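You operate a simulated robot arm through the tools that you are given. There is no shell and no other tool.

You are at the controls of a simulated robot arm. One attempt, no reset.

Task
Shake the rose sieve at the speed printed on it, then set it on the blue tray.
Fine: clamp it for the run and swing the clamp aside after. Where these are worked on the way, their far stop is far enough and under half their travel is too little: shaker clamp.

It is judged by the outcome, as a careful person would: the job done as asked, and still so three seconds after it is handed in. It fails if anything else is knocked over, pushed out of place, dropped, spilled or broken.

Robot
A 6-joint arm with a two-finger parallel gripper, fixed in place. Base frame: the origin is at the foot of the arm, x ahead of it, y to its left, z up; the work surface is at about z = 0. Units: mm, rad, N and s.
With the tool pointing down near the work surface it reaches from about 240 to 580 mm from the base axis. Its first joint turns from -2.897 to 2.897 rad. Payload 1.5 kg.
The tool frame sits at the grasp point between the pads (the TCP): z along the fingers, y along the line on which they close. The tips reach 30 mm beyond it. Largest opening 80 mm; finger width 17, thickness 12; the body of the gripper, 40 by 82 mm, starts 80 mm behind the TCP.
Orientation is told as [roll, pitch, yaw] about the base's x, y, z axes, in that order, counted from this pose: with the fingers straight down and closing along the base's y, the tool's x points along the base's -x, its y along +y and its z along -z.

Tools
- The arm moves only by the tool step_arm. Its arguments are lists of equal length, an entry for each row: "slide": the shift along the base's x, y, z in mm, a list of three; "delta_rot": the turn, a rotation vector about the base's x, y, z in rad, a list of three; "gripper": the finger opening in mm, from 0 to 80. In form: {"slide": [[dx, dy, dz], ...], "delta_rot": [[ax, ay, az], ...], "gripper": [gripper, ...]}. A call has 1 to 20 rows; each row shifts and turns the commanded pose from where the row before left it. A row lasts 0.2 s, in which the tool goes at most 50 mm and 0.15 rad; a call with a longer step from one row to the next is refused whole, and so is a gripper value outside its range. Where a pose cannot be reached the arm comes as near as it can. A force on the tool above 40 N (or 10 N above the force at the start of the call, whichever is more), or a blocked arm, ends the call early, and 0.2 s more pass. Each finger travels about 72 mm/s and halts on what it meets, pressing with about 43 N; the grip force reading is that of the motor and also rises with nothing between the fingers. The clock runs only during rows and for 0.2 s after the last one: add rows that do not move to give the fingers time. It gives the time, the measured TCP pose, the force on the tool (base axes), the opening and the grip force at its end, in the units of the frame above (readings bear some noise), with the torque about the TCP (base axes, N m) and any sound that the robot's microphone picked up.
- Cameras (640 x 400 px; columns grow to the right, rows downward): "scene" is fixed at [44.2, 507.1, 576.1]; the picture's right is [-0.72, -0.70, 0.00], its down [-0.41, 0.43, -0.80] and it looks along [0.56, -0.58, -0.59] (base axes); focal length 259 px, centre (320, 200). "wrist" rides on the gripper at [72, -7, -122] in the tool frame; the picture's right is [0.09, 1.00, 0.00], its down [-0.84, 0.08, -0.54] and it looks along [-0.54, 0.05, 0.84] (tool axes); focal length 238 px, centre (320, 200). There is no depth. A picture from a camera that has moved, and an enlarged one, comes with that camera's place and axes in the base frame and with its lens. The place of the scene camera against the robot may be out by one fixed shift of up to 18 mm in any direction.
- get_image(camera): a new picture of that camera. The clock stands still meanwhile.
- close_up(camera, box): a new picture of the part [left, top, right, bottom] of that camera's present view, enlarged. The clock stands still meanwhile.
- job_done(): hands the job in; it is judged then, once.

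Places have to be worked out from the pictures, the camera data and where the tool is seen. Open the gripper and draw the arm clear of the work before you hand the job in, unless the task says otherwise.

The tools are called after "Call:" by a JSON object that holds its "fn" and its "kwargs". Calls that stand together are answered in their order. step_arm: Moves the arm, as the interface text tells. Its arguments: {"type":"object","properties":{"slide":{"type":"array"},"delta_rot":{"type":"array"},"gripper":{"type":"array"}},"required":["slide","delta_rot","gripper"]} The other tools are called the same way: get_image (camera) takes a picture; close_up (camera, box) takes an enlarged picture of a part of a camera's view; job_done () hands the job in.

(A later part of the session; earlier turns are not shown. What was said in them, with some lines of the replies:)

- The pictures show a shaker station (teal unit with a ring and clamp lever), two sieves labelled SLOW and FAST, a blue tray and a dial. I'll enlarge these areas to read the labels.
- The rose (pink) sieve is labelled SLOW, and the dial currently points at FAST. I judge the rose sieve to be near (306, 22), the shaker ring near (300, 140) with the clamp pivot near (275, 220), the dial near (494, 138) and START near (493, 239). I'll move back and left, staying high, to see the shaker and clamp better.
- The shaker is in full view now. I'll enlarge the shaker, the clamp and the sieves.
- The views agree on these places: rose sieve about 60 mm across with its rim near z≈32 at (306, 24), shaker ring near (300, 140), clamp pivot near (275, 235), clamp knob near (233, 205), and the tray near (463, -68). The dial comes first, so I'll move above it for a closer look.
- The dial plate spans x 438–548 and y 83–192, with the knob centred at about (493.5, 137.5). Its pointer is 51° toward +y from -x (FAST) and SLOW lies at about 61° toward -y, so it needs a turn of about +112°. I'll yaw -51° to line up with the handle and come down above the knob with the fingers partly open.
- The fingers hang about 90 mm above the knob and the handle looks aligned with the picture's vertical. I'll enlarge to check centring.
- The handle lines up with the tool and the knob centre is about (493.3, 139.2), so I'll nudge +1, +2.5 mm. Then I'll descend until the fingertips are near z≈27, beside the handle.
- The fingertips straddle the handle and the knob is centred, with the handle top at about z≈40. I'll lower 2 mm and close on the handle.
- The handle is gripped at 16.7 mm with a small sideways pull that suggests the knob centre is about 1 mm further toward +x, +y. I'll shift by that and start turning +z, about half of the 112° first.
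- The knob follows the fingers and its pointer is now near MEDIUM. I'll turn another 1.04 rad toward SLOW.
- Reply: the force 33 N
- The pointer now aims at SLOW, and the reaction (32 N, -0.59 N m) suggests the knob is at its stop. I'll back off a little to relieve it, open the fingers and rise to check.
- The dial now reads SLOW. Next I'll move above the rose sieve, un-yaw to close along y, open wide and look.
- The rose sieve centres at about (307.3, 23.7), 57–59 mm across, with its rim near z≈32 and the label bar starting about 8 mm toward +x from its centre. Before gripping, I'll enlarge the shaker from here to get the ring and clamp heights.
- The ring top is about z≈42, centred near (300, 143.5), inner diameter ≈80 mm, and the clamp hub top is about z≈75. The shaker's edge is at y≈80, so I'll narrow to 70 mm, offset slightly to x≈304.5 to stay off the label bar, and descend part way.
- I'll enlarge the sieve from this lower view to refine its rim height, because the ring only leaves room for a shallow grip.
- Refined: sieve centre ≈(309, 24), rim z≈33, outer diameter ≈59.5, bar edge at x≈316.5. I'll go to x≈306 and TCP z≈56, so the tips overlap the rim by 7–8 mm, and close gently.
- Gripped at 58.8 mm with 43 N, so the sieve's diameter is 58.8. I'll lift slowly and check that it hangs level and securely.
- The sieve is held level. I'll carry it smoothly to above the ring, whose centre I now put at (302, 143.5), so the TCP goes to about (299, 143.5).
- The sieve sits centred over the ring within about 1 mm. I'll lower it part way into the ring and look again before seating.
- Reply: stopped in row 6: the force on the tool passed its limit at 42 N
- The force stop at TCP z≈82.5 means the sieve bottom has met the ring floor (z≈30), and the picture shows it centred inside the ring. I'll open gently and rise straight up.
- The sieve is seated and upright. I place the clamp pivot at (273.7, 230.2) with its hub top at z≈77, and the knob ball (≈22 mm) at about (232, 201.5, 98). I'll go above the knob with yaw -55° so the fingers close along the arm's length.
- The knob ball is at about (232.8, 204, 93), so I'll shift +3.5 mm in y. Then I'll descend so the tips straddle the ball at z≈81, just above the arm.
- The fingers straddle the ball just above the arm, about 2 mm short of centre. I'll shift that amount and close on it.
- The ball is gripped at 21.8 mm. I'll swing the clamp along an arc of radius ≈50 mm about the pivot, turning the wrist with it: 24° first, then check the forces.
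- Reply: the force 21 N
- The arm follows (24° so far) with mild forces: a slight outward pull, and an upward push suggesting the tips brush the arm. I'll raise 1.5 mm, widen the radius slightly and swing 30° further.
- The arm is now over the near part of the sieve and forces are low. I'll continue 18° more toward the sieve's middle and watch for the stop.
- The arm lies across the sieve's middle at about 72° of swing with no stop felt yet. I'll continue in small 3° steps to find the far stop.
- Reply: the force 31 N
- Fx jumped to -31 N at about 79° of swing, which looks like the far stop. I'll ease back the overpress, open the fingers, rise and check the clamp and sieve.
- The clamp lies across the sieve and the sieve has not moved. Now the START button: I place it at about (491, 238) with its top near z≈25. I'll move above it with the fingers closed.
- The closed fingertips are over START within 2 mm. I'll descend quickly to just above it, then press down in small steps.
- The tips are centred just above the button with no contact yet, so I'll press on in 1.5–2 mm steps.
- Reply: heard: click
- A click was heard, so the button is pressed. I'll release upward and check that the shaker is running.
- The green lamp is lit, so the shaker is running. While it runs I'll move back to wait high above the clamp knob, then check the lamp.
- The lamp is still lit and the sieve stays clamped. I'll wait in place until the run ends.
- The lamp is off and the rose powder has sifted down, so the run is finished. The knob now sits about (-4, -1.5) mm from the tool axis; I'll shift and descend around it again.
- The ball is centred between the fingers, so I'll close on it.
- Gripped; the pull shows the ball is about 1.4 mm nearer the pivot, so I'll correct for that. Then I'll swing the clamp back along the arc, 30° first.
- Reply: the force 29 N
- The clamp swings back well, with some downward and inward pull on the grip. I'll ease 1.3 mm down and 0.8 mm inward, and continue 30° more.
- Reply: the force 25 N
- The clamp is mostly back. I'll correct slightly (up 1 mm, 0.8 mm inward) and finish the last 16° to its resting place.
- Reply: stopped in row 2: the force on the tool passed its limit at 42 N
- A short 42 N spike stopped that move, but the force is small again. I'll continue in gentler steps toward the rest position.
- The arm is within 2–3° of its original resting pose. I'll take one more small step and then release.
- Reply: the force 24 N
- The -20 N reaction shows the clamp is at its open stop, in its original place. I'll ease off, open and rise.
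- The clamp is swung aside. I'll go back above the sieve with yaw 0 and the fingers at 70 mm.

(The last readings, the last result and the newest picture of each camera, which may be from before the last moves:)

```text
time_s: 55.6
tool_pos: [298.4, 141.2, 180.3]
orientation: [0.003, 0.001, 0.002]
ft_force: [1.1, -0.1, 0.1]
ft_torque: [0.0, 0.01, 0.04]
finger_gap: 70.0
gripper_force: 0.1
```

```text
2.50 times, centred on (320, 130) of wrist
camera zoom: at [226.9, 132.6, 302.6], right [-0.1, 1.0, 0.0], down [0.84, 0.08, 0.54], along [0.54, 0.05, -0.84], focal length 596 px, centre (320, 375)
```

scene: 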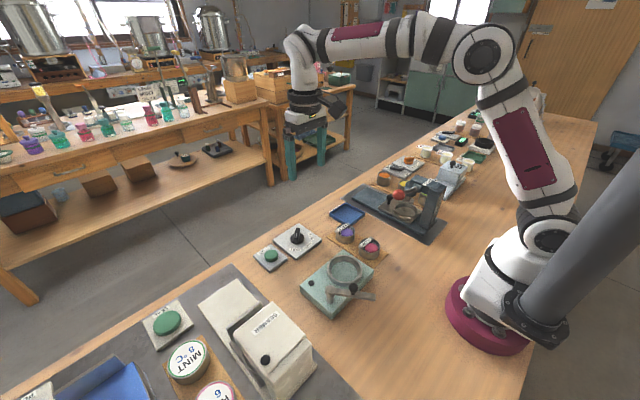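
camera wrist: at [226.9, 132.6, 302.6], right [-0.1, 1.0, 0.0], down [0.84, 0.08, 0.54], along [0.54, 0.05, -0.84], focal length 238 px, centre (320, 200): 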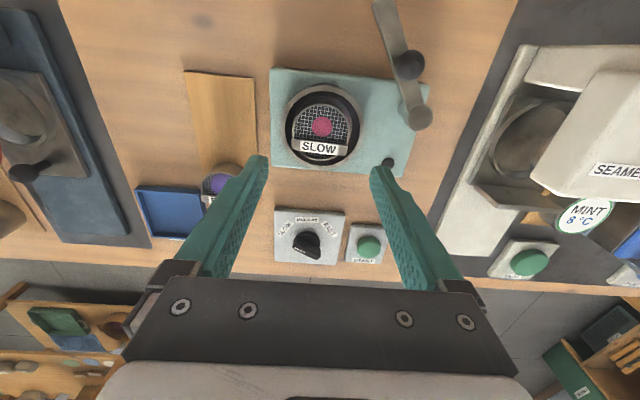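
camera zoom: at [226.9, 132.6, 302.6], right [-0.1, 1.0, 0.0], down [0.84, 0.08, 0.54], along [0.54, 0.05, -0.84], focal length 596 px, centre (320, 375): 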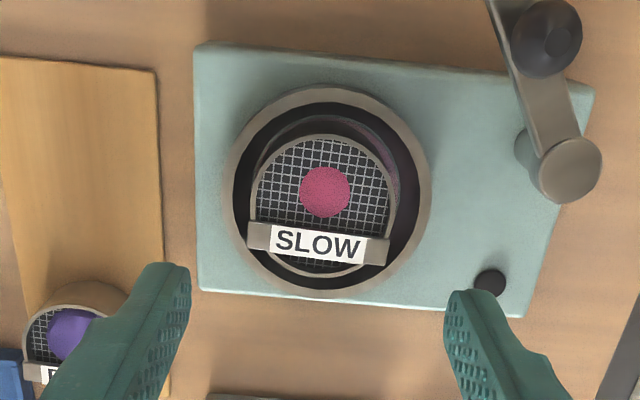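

The sieve is still centred in the ring at about (302.6, 142). I'll adjust +0.7, +1 mm and descend to just above grip height.

Call:
{"fn": "step_arm", "kwargs": {"slide": [[0.7, 1, -30], [0, 0, -30], [0, 0, -20], [0, 0, -10], [0, 0, -5], [0, 0, 0]], "delta_rot": [[0, 0, 0], [0, 0, 0], [0, 0, 0], [0, 0, 0], [0, 0, 0], [0, 0, 0]], "gripper": [70, 70, 70, 70, 70, 70]}}

Call:
{"fn": "close_up", "kwargs": {"camera": "wrist", "box": [230, 60, 410, 240]}}

Call:
{"fn": "close_up", "kwargs": {"camera": "scene", "box": [305, 225, 385, 305]}}

```text
time_s: 57.0
tool_pos: [300.5, 143.8, 85.9]
orientation: [0.001, -0.002, 0.002]
ft_force: [-0.6, -0.7, -0.3]
ft_torque: [-0.03, -0.01, 0.0]
finger_gap: 70.1
gripper_force: 0.1
```

```text
2.22 times, centred on (320, 150) of wrist
camera zoom: at [227.7, 134.5, 207.6], right [-0.09, 1.0, 0.0], down [0.84, 0.08, 0.54], along [0.54, 0.05, -0.84], focal length 530 px, centre (320, 311)
```

zoom: 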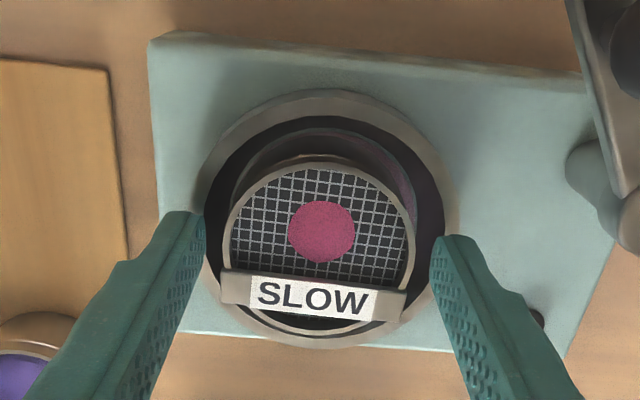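

```text
5.00 times, centred on (345, 265) of scene
camera zoom: at [44.2, 507.1, 576.1], right [-0.72, -0.7, 0.0], down [-0.41, 0.43, -0.8], along [0.56, -0.58, -0.59], focal length 1295 px, centre (195, -125)
```

zoom: 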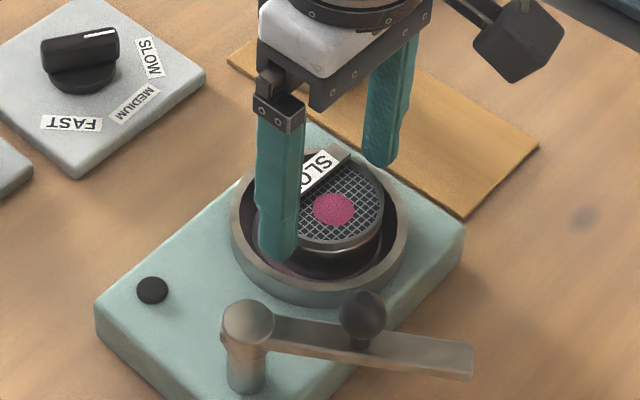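

The fingers are centred about the sieve and clear of the ring. I'll lower 4 mm and close.

Call:
{"fn": "step_arm", "kwargs": {"slide": [[0, 0, -2], [0, 0, -2], [0, 0, 0], [0, 0, 0], [0, 0, 0], [0, 0, 0]], "delta_rot": [[0, 0, 0], [0, 0, 0], [0, 0, 0], [0, 0, 0], [0, 0, 0], [0, 0, 0]], "gripper": [70, 70, 65, 60, 54, 54]}}

Call:
{"fn": "close_up", "kwargs": {"camera": "wrist", "box": [230, 60, 410, 240]}}

```text
time_s: 58.4
tool_pos: [299.4, 142.4, 81.4]
orientation: [0.001, 0.001, 0.003]
ft_force: [0.2, 0.7, -0.1]
ft_torque: [-0.02, 0.02, 0.0]
finger_gap: 58.3
gripper_force: 42.8
```

```text
2.22 times, centred on (320, 150) of wrist
camera zoom: at [227.7, 134.1, 203.5], right [-0.09, 1.0, 0.0], down [0.84, 0.08, 0.54], along [0.54, 0.05, -0.84], focal length 530 px, centre (320, 311)
```

zoom: 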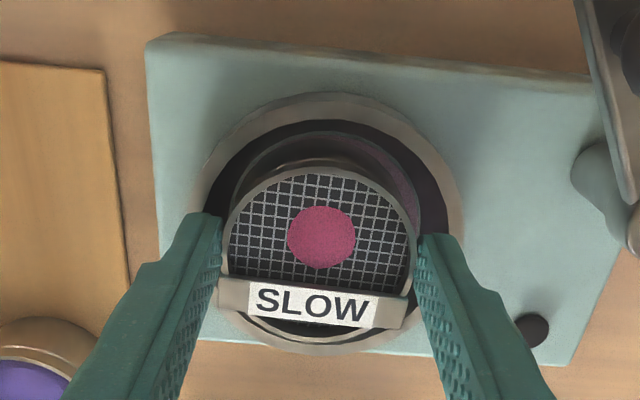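

Gripped firmly at 58.3 mm. I'll lift slowly straight out of the ring and check.

Call:
{"fn": "step_arm", "kwargs": {"slide": [[0, 0, 3], [0, 0, 6], [0, 0, 10], [0, 0, 12], [0, 0, 14], [0, 0, 14], [0, 0, 8], [0, 0, 0]], "delta_rot": [[0, 0, 0], [0, 0, 0], [0, 0, 0], [0, 0, 0], [0, 0, 0], [0, 0, 0], [0, 0, 0], [0, 0, 0]], "gripper": [54, 54, 54, 54, 54, 54, 54, 54]}}

Call:
{"fn": "get_image", "kwargs": {"camera": "scene"}}

Call:
{"fn": "close_up", "kwargs": {"camera": "scene", "box": [305, 205, 405, 305]}}

Call:
{"fn": "get_image", "kwargs": {"camera": "wrist"}}

```text
time_s: 60.2
tool_pos: [300.6, 142.7, 147.8]
orientation: [0.002, -0.001, 0.003]
ft_force: [-0.6, 0.1, -1.6]
ft_torque: [-0.01, -0.02, 0.0]
finger_gap: 58.6
gripper_force: 42.7
```

```text
taken
```

scene: 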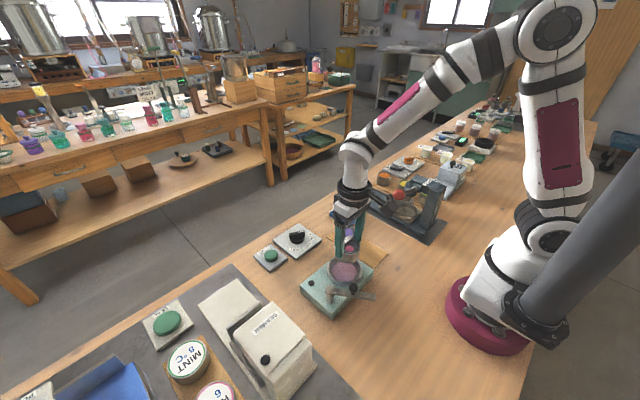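

```text
4.00 times, centred on (355, 255) of scene
camera zoom: at [44.2, 507.1, 576.1], right [-0.72, -0.7, 0.0], down [-0.41, 0.43, -0.8], along [0.56, -0.58, -0.59], focal length 1036 px, centre (180, -20)
```

zoom: 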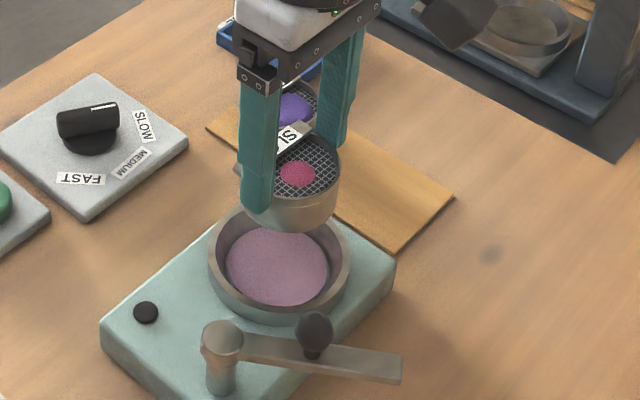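

```text
taken
camera wrist: at [228.1, 134.0, 270.2], right [-0.09, 1.0, 0.0], down [0.84, 0.08, 0.54], along [0.54, 0.05, -0.84], focal length 238 px, centre (320, 200)
```

wrist: 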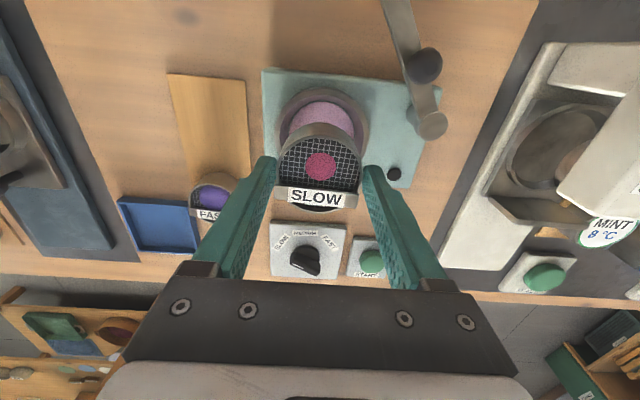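

The sieve is out, level, and the sifted powder stays in the shaker cup. I place the tray centre at (463.7, -67.4), so I'll carry the sieve there at this height.

Call:
{"fn": "step_arm", "kwargs": {"slide": [[3.2, -4.2, 0], [6.4, -8.4, 0], [9.6, -12.6, 0], [12, -15.7, 0], [12.8, -16.8, 0], [12.8, -16.8, 0], [12.8, -16.8, 0], [12.8, -16.8, 0], [12.8, -16.8, 0], [12.8, -16.8, 0], [12.8, -16.8, 0], [12, -15.7, 0], [9.6, -12.6, 0], [8, -10.5, 0], [6.4, -8.4, 0], [3.2, -4.2, 0], [0, 0, 0]], "delta_rot": [[0, 0, 0], [0, 0, 0], [0, 0, 0], [0, 0, 0], [0, 0, 0], [0, 0, 0], [0, 0, 0], [0, 0, 0], [0, 0, 0], [0, 0, 0], [0, 0, 0], [0, 0, 0], [0, 0, 0], [0, 0, 0], [0, 0, 0], [0, 0, 0], [0, 0, 0]], "gripper": [54, 54, 54, 54, 54, 54, 54, 54, 54, 54, 54, 54, 54, 54, 54, 54, 54]}}

Call:
{"fn": "get_image", "kwargs": {"camera": "wrist"}}

Call:
{"fn": "close_up", "kwargs": {"camera": "wrist", "box": [220, 60, 420, 240]}}

Call:
{"fn": "get_image", "kwargs": {"camera": "scene"}}

```text
time_s: 63.8
tool_pos: [459.4, -67.2, 147.1]
orientation: [0.003, 0.001, 0.002]
ft_force: [0.6, -1.5, -0.9]
ft_torque: [0.01, -0.01, -0.02]
finger_gap: 58.5
gripper_force: 43.0
```

```text
taken
camera wrist: at [387.6, -75.7, 270.4], right [-0.09, 1.0, 0.0], down [0.84, 0.08, 0.54], along [0.54, 0.05, -0.84], focal length 238 px, centre (320, 200)
```

wrist: 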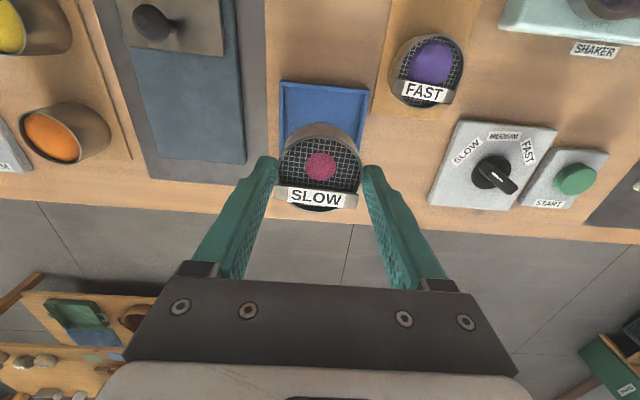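

```text
2.22 times, centred on (320, 150) of wrist
camera zoom: at [387.6, -75.7, 270.4], right [-0.09, 1.0, 0.0], down [0.84, 0.08, 0.54], along [0.54, 0.05, -0.84], focal length 530 px, centre (320, 311)
```

zoom: 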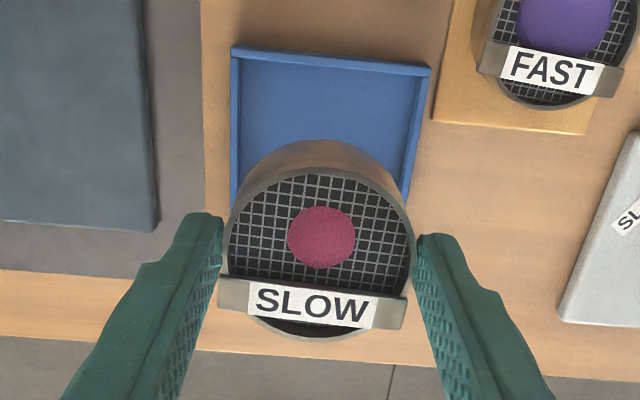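

```text
taken
```

scene: 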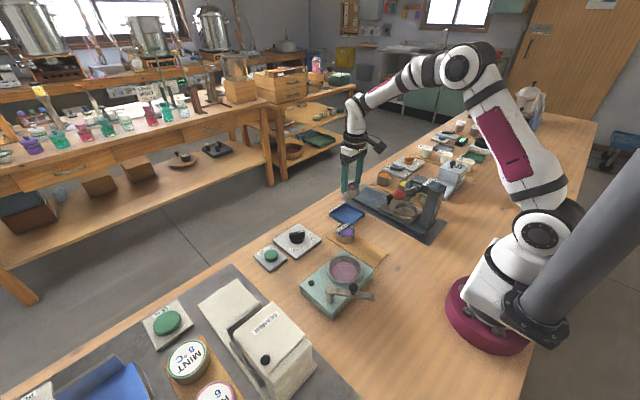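

The tray's back edge is at x≈419, spanning y -112 to -23, so its centre is about (464.5, -67.5) and the sieve is over it. I'll nudge +1 mm in x and lower to just above the tray floor.

Call:
{"fn": "step_arm", "kwargs": {"slide": [[1, 0, -8], [0, 0, -16], [0, 0, -18], [0, 0, -16], [0, 0, -12], [0, 0, -8], [0, 0, -5], [0, 0, 0]], "delta_rot": [[0, 0, 0], [0, 0, 0], [0, 0, 0], [0, 0, 0], [0, 0, 0], [0, 0, 0], [0, 0, 0], [0, 0, 0]], "gripper": [54, 54, 54, 54, 54, 54, 54, 54]}}

Call:
{"fn": "close_up", "kwargs": {"camera": "wrist", "box": [220, 60, 420, 240]}}

Call:
{"fn": "close_up", "kwargs": {"camera": "scene", "box": [310, 160, 390, 240]}}

```text
time_s: 65.6
tool_pos: [461.5, -67.3, 65.3]
orientation: [0.003, -0.001, 0.001]
ft_force: [-0.3, -0.5, -0.7]
ft_torque: [-0.01, 0.0, 0.01]
finger_gap: 58.7
gripper_force: 43.1
```

```text
2.22 times, centred on (320, 150) of wrist
camera zoom: at [388.8, -76.1, 187.4], right [-0.09, 1.0, 0.0], down [0.84, 0.08, 0.54], along [0.54, 0.05, -0.84], focal length 530 px, centre (320, 311)
```

zoom: 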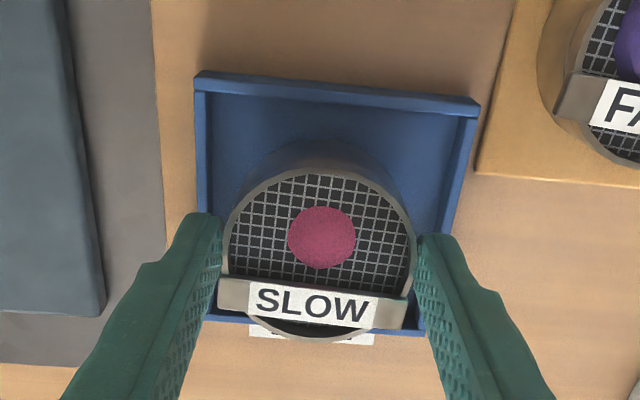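

```text
5.00 times, centred on (350, 200) of scene
camera zoom: at [44.2, 507.1, 576.1], right [-0.72, -0.7, 0.0], down [-0.41, 0.43, -0.8], along [0.56, -0.58, -0.59], focal length 1295 px, centre (170, 200)
```

zoom: 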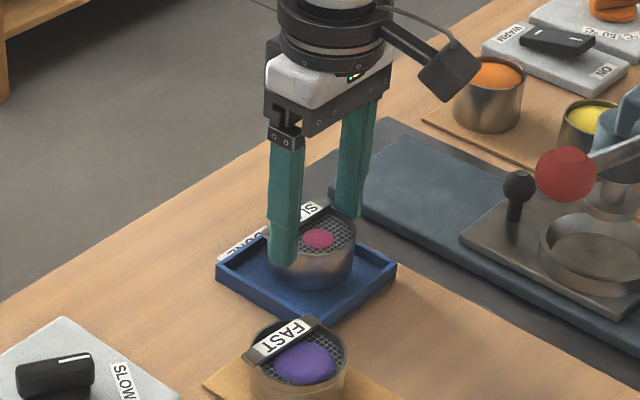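

The sieve is well inside the tray outline, about 10 mm above its floor. I'll lower in small steps until I feel contact.

Call:
{"fn": "step_arm", "kwargs": {"slide": [[0, 0, -4], [0, 0, -3], [0, 0, -1], [0, 0, -1], [0, 0, 0]], "delta_rot": [[0, 0, 0], [0, 0, 0], [0, 0, 0], [0, 0, 0], [0, 0, 0]], "gripper": [54, 54, 54, 54, 54]}}

```text
time_s: 66.8
tool_pos: [460.4, -67.1, 56.3]
orientation: [0.003, -0.001, 0.002]
ft_force: [0.8, 1.0, -0.8]
ft_torque: [0.02, 0.02, -0.03]
finger_gap: 58.1
gripper_force: 43.5
```

There is no contact yet at z≈56, so I'll continue in 0.7 mm steps.

Call:
{"fn": "step_arm", "kwargs": {"slide": [[0, 0, -0.7], [0, 0, -0.7], [0, 0, -0.7], [0, 0, 0]], "delta_rot": [[0, 0, 0], [0, 0, 0], [0, 0, 0], [0, 0, 0]], "gripper": [54, 54, 54, 54]}}

Call:
{"fn": "close_up", "kwargs": {"camera": "scene", "box": [330, 180, 370, 230]}}

```text
time_s: 67.8
tool_pos: [461.8, -67.5, 55.1]
orientation: [0.003, -0.003, 0.004]
ft_force: [-11.3, 1.8, 35.3]
ft_torque: [-0.1, 0.64, -0.02]
finger_gap: 58.1
gripper_force: 43.2
```

```text
8.00 times, centred on (350, 205) of scene
camera zoom: at [44.2, 507.1, 576.1], right [-0.72, -0.7, 0.0], down [-0.41, 0.43, -0.8], along [0.56, -0.58, -0.59], focal length 2072 px, centre (80, 160)
```

zoom: 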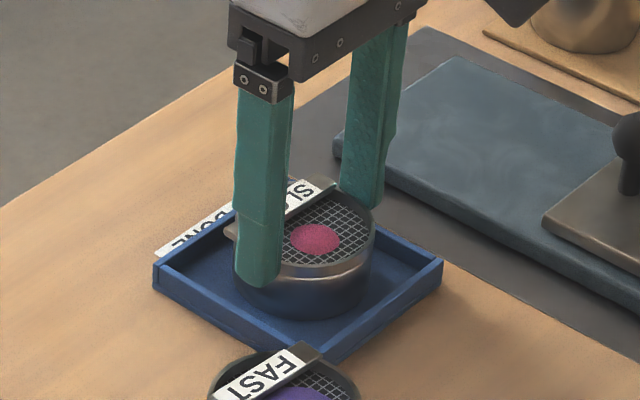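

A contact force of 35 N shows the sieve is seated on the tray floor. I'll relieve the pressure by 1.2 mm, open gently and rise straight up.

Call:
{"fn": "step_arm", "kwargs": {"slide": [[0, 0, 0.6], [0, 0, 0.6], [0, 0, 0], [0, 0, 0], [0, 0, 0], [0, 0, 8], [0, 0, 20], [0, 0, 35], [0, 0, 40], [0, 0, 0]], "delta_rot": [[0, 0, 0], [0, 0, 0], [0, 0, 0], [0, 0, 0], [0, 0, 0], [0, 0, 0], [0, 0, 0], [0, 0, 0], [0, 0, 0], [0, 0, 0]], "gripper": [54, 54, 60, 65, 70, 70, 70, 70, 70, 70]}}

Call:
{"fn": "get_image", "kwargs": {"camera": "wrist"}}

Call:
{"fn": "close_up", "kwargs": {"camera": "scene", "box": [310, 160, 390, 240]}}

Call:
{"fn": "close_up", "kwargs": {"camera": "wrist", "box": [220, 60, 420, 240]}}

```text
time_s: 70.0
tool_pos: [461.1, -67.6, 159.1]
orientation: [0.001, -0.003, 0.003]
ft_force: [-0.9, 0.5, 0.6]
ft_torque: [0.01, 0.01, -0.01]
finger_gap: 69.9
gripper_force: 0.0
```

```text
taken
camera wrist: at [389.2, -76.4, 280.7], right [-0.09, 1.0, 0.0], down [0.84, 0.08, 0.54], along [0.54, 0.05, -0.84], focal length 238 px, centre (320, 200)
```

wrist: 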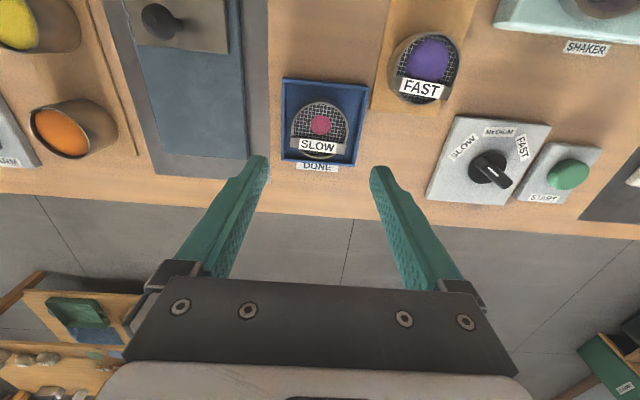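

```text
5.00 times, centred on (350, 200) of scene
camera zoom: at [44.2, 507.1, 576.1], right [-0.72, -0.7, 0.0], down [-0.41, 0.43, -0.8], along [0.56, -0.58, -0.59], focal length 1295 px, centre (170, 200)
```

zoom: 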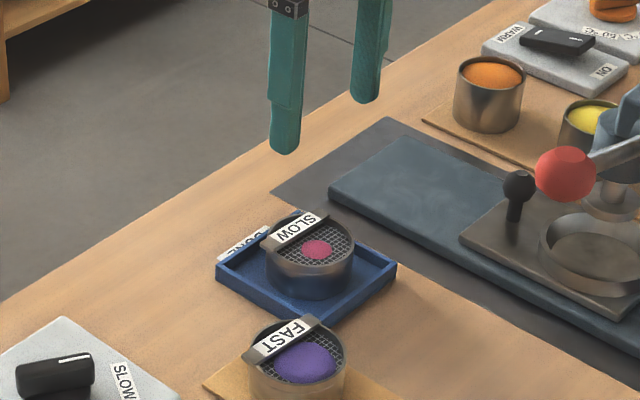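

```text
2.22 times, centred on (320, 150) of wrist
camera zoom: at [389.2, -76.4, 280.7], right [-0.09, 1.0, 0.0], down [0.84, 0.08, 0.54], along [0.54, 0.05, -0.84], focal length 530 px, centre (320, 311)
```

zoom: 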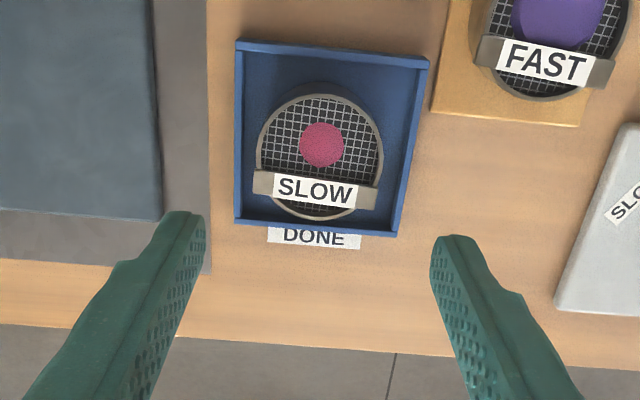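

The rose sieve sits flat and centred on the blue DONE tray. I'll draw the arm up and clear, then take a final look at the whole bench.

Call:
{"fn": "step_arm", "kwargs": {"slide": [[0, 0, 40], [0, 0, 40], [-10, 5, 40], [-15, 10, 40], [-20, 15, 40], [-20, 16, 30], [-20, 16, 15], [-20, 16, 0], [0, 0, 0]], "delta_rot": [[0, 0, 0], [0, 0, 0], [0, 0, 0], [0, 0, 0], [0, 0, 0], [0, 0, 0], [0, 0, 0], [0, 0, 0], [0, 0, 0]], "gripper": [75, 80, 80, 80, 80, 80, 80, 80, 80]}}

Call:
{"fn": "get_image", "kwargs": {"camera": "scene"}}

Call:
{"fn": "close_up", "kwargs": {"camera": "scene", "box": [240, 180, 440, 320]}}

Call:
{"fn": "get_image", "kwargs": {"camera": "wrist"}}

```text
time_s: 72.0
tool_pos: [355.5, 10.9, 403.7]
orientation: [0.002, -0.001, 0.002]
ft_force: [0.1, 0.0, -0.4]
ft_torque: [-0.02, 0.01, -0.02]
finger_gap: 79.8
gripper_force: 0.1
```

```text
taken
```

scene: 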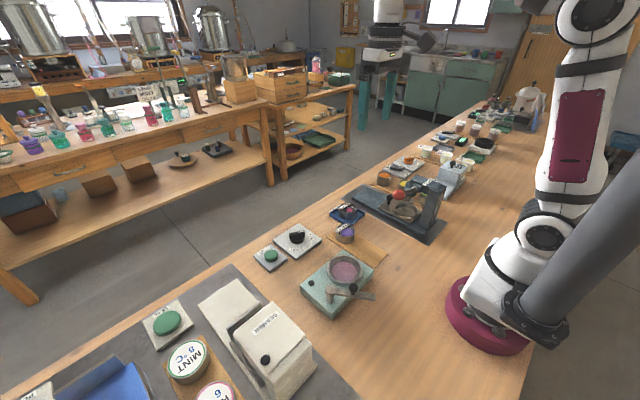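

```text
2.86 times, centred on (340, 250) of scene
camera zoom: at [44.2, 507.1, 576.1], right [-0.72, -0.7, 0.0], down [-0.41, 0.43, -0.8], along [0.56, -0.58, -0.59], focal length 740 px, centre (263, 57)
```

zoom: 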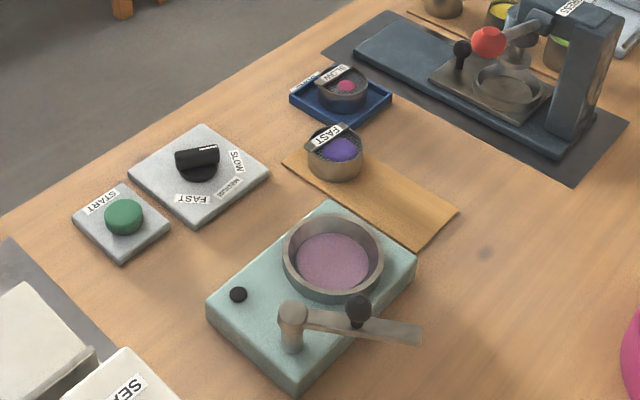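

```text
taken
camera wrist: at [283.3, 2.1, 525.4], right [-0.09, 1.0, 0.0], down [0.84, 0.08, 0.54], along [0.54, 0.05, -0.84], focal length 238 px, centre (320, 200)
```

wrist: 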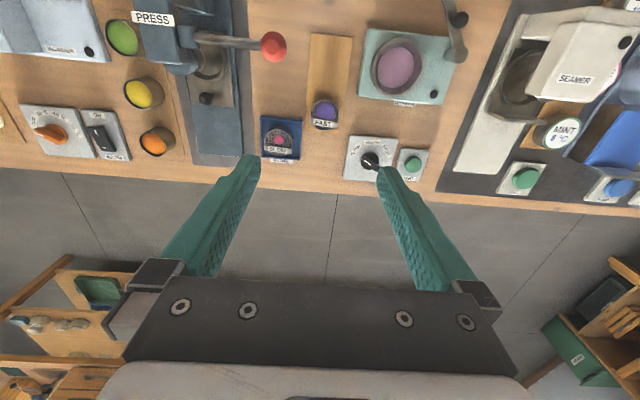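

The final views show the rose sieve on the blue tray, the clamp swung aside, the shaker stopped with its lamp off, and everything else in place. The gripper is open and the arm is clear, so I'm handing the job in.

Call:
{"fn": "job_done", "kwargs": {}}

```text
The job is handed in.
```

The rose sieve has been shaken at SLOW, the speed printed on it, and now sits flat in the middle of the blue tray. I've handed the job in, but no verdict has come back yet.

- **Dial:** it was on FAST; I turned it to SLOW before the run.
- **Clamp:** I swung it over the sieve until it met its far stop, about 79° of travel. After the run I swung it back to its open stop.
- **Run:** pressing START gave a click and the shaker's green lamp came on. I waited until the lamp went out and the powder had sifted into the cup before opening the clamp.
- **Rest of the bench:** the last pictures show nothing else knocked over, moved or spilled. The gripper is open and the arm is clear.
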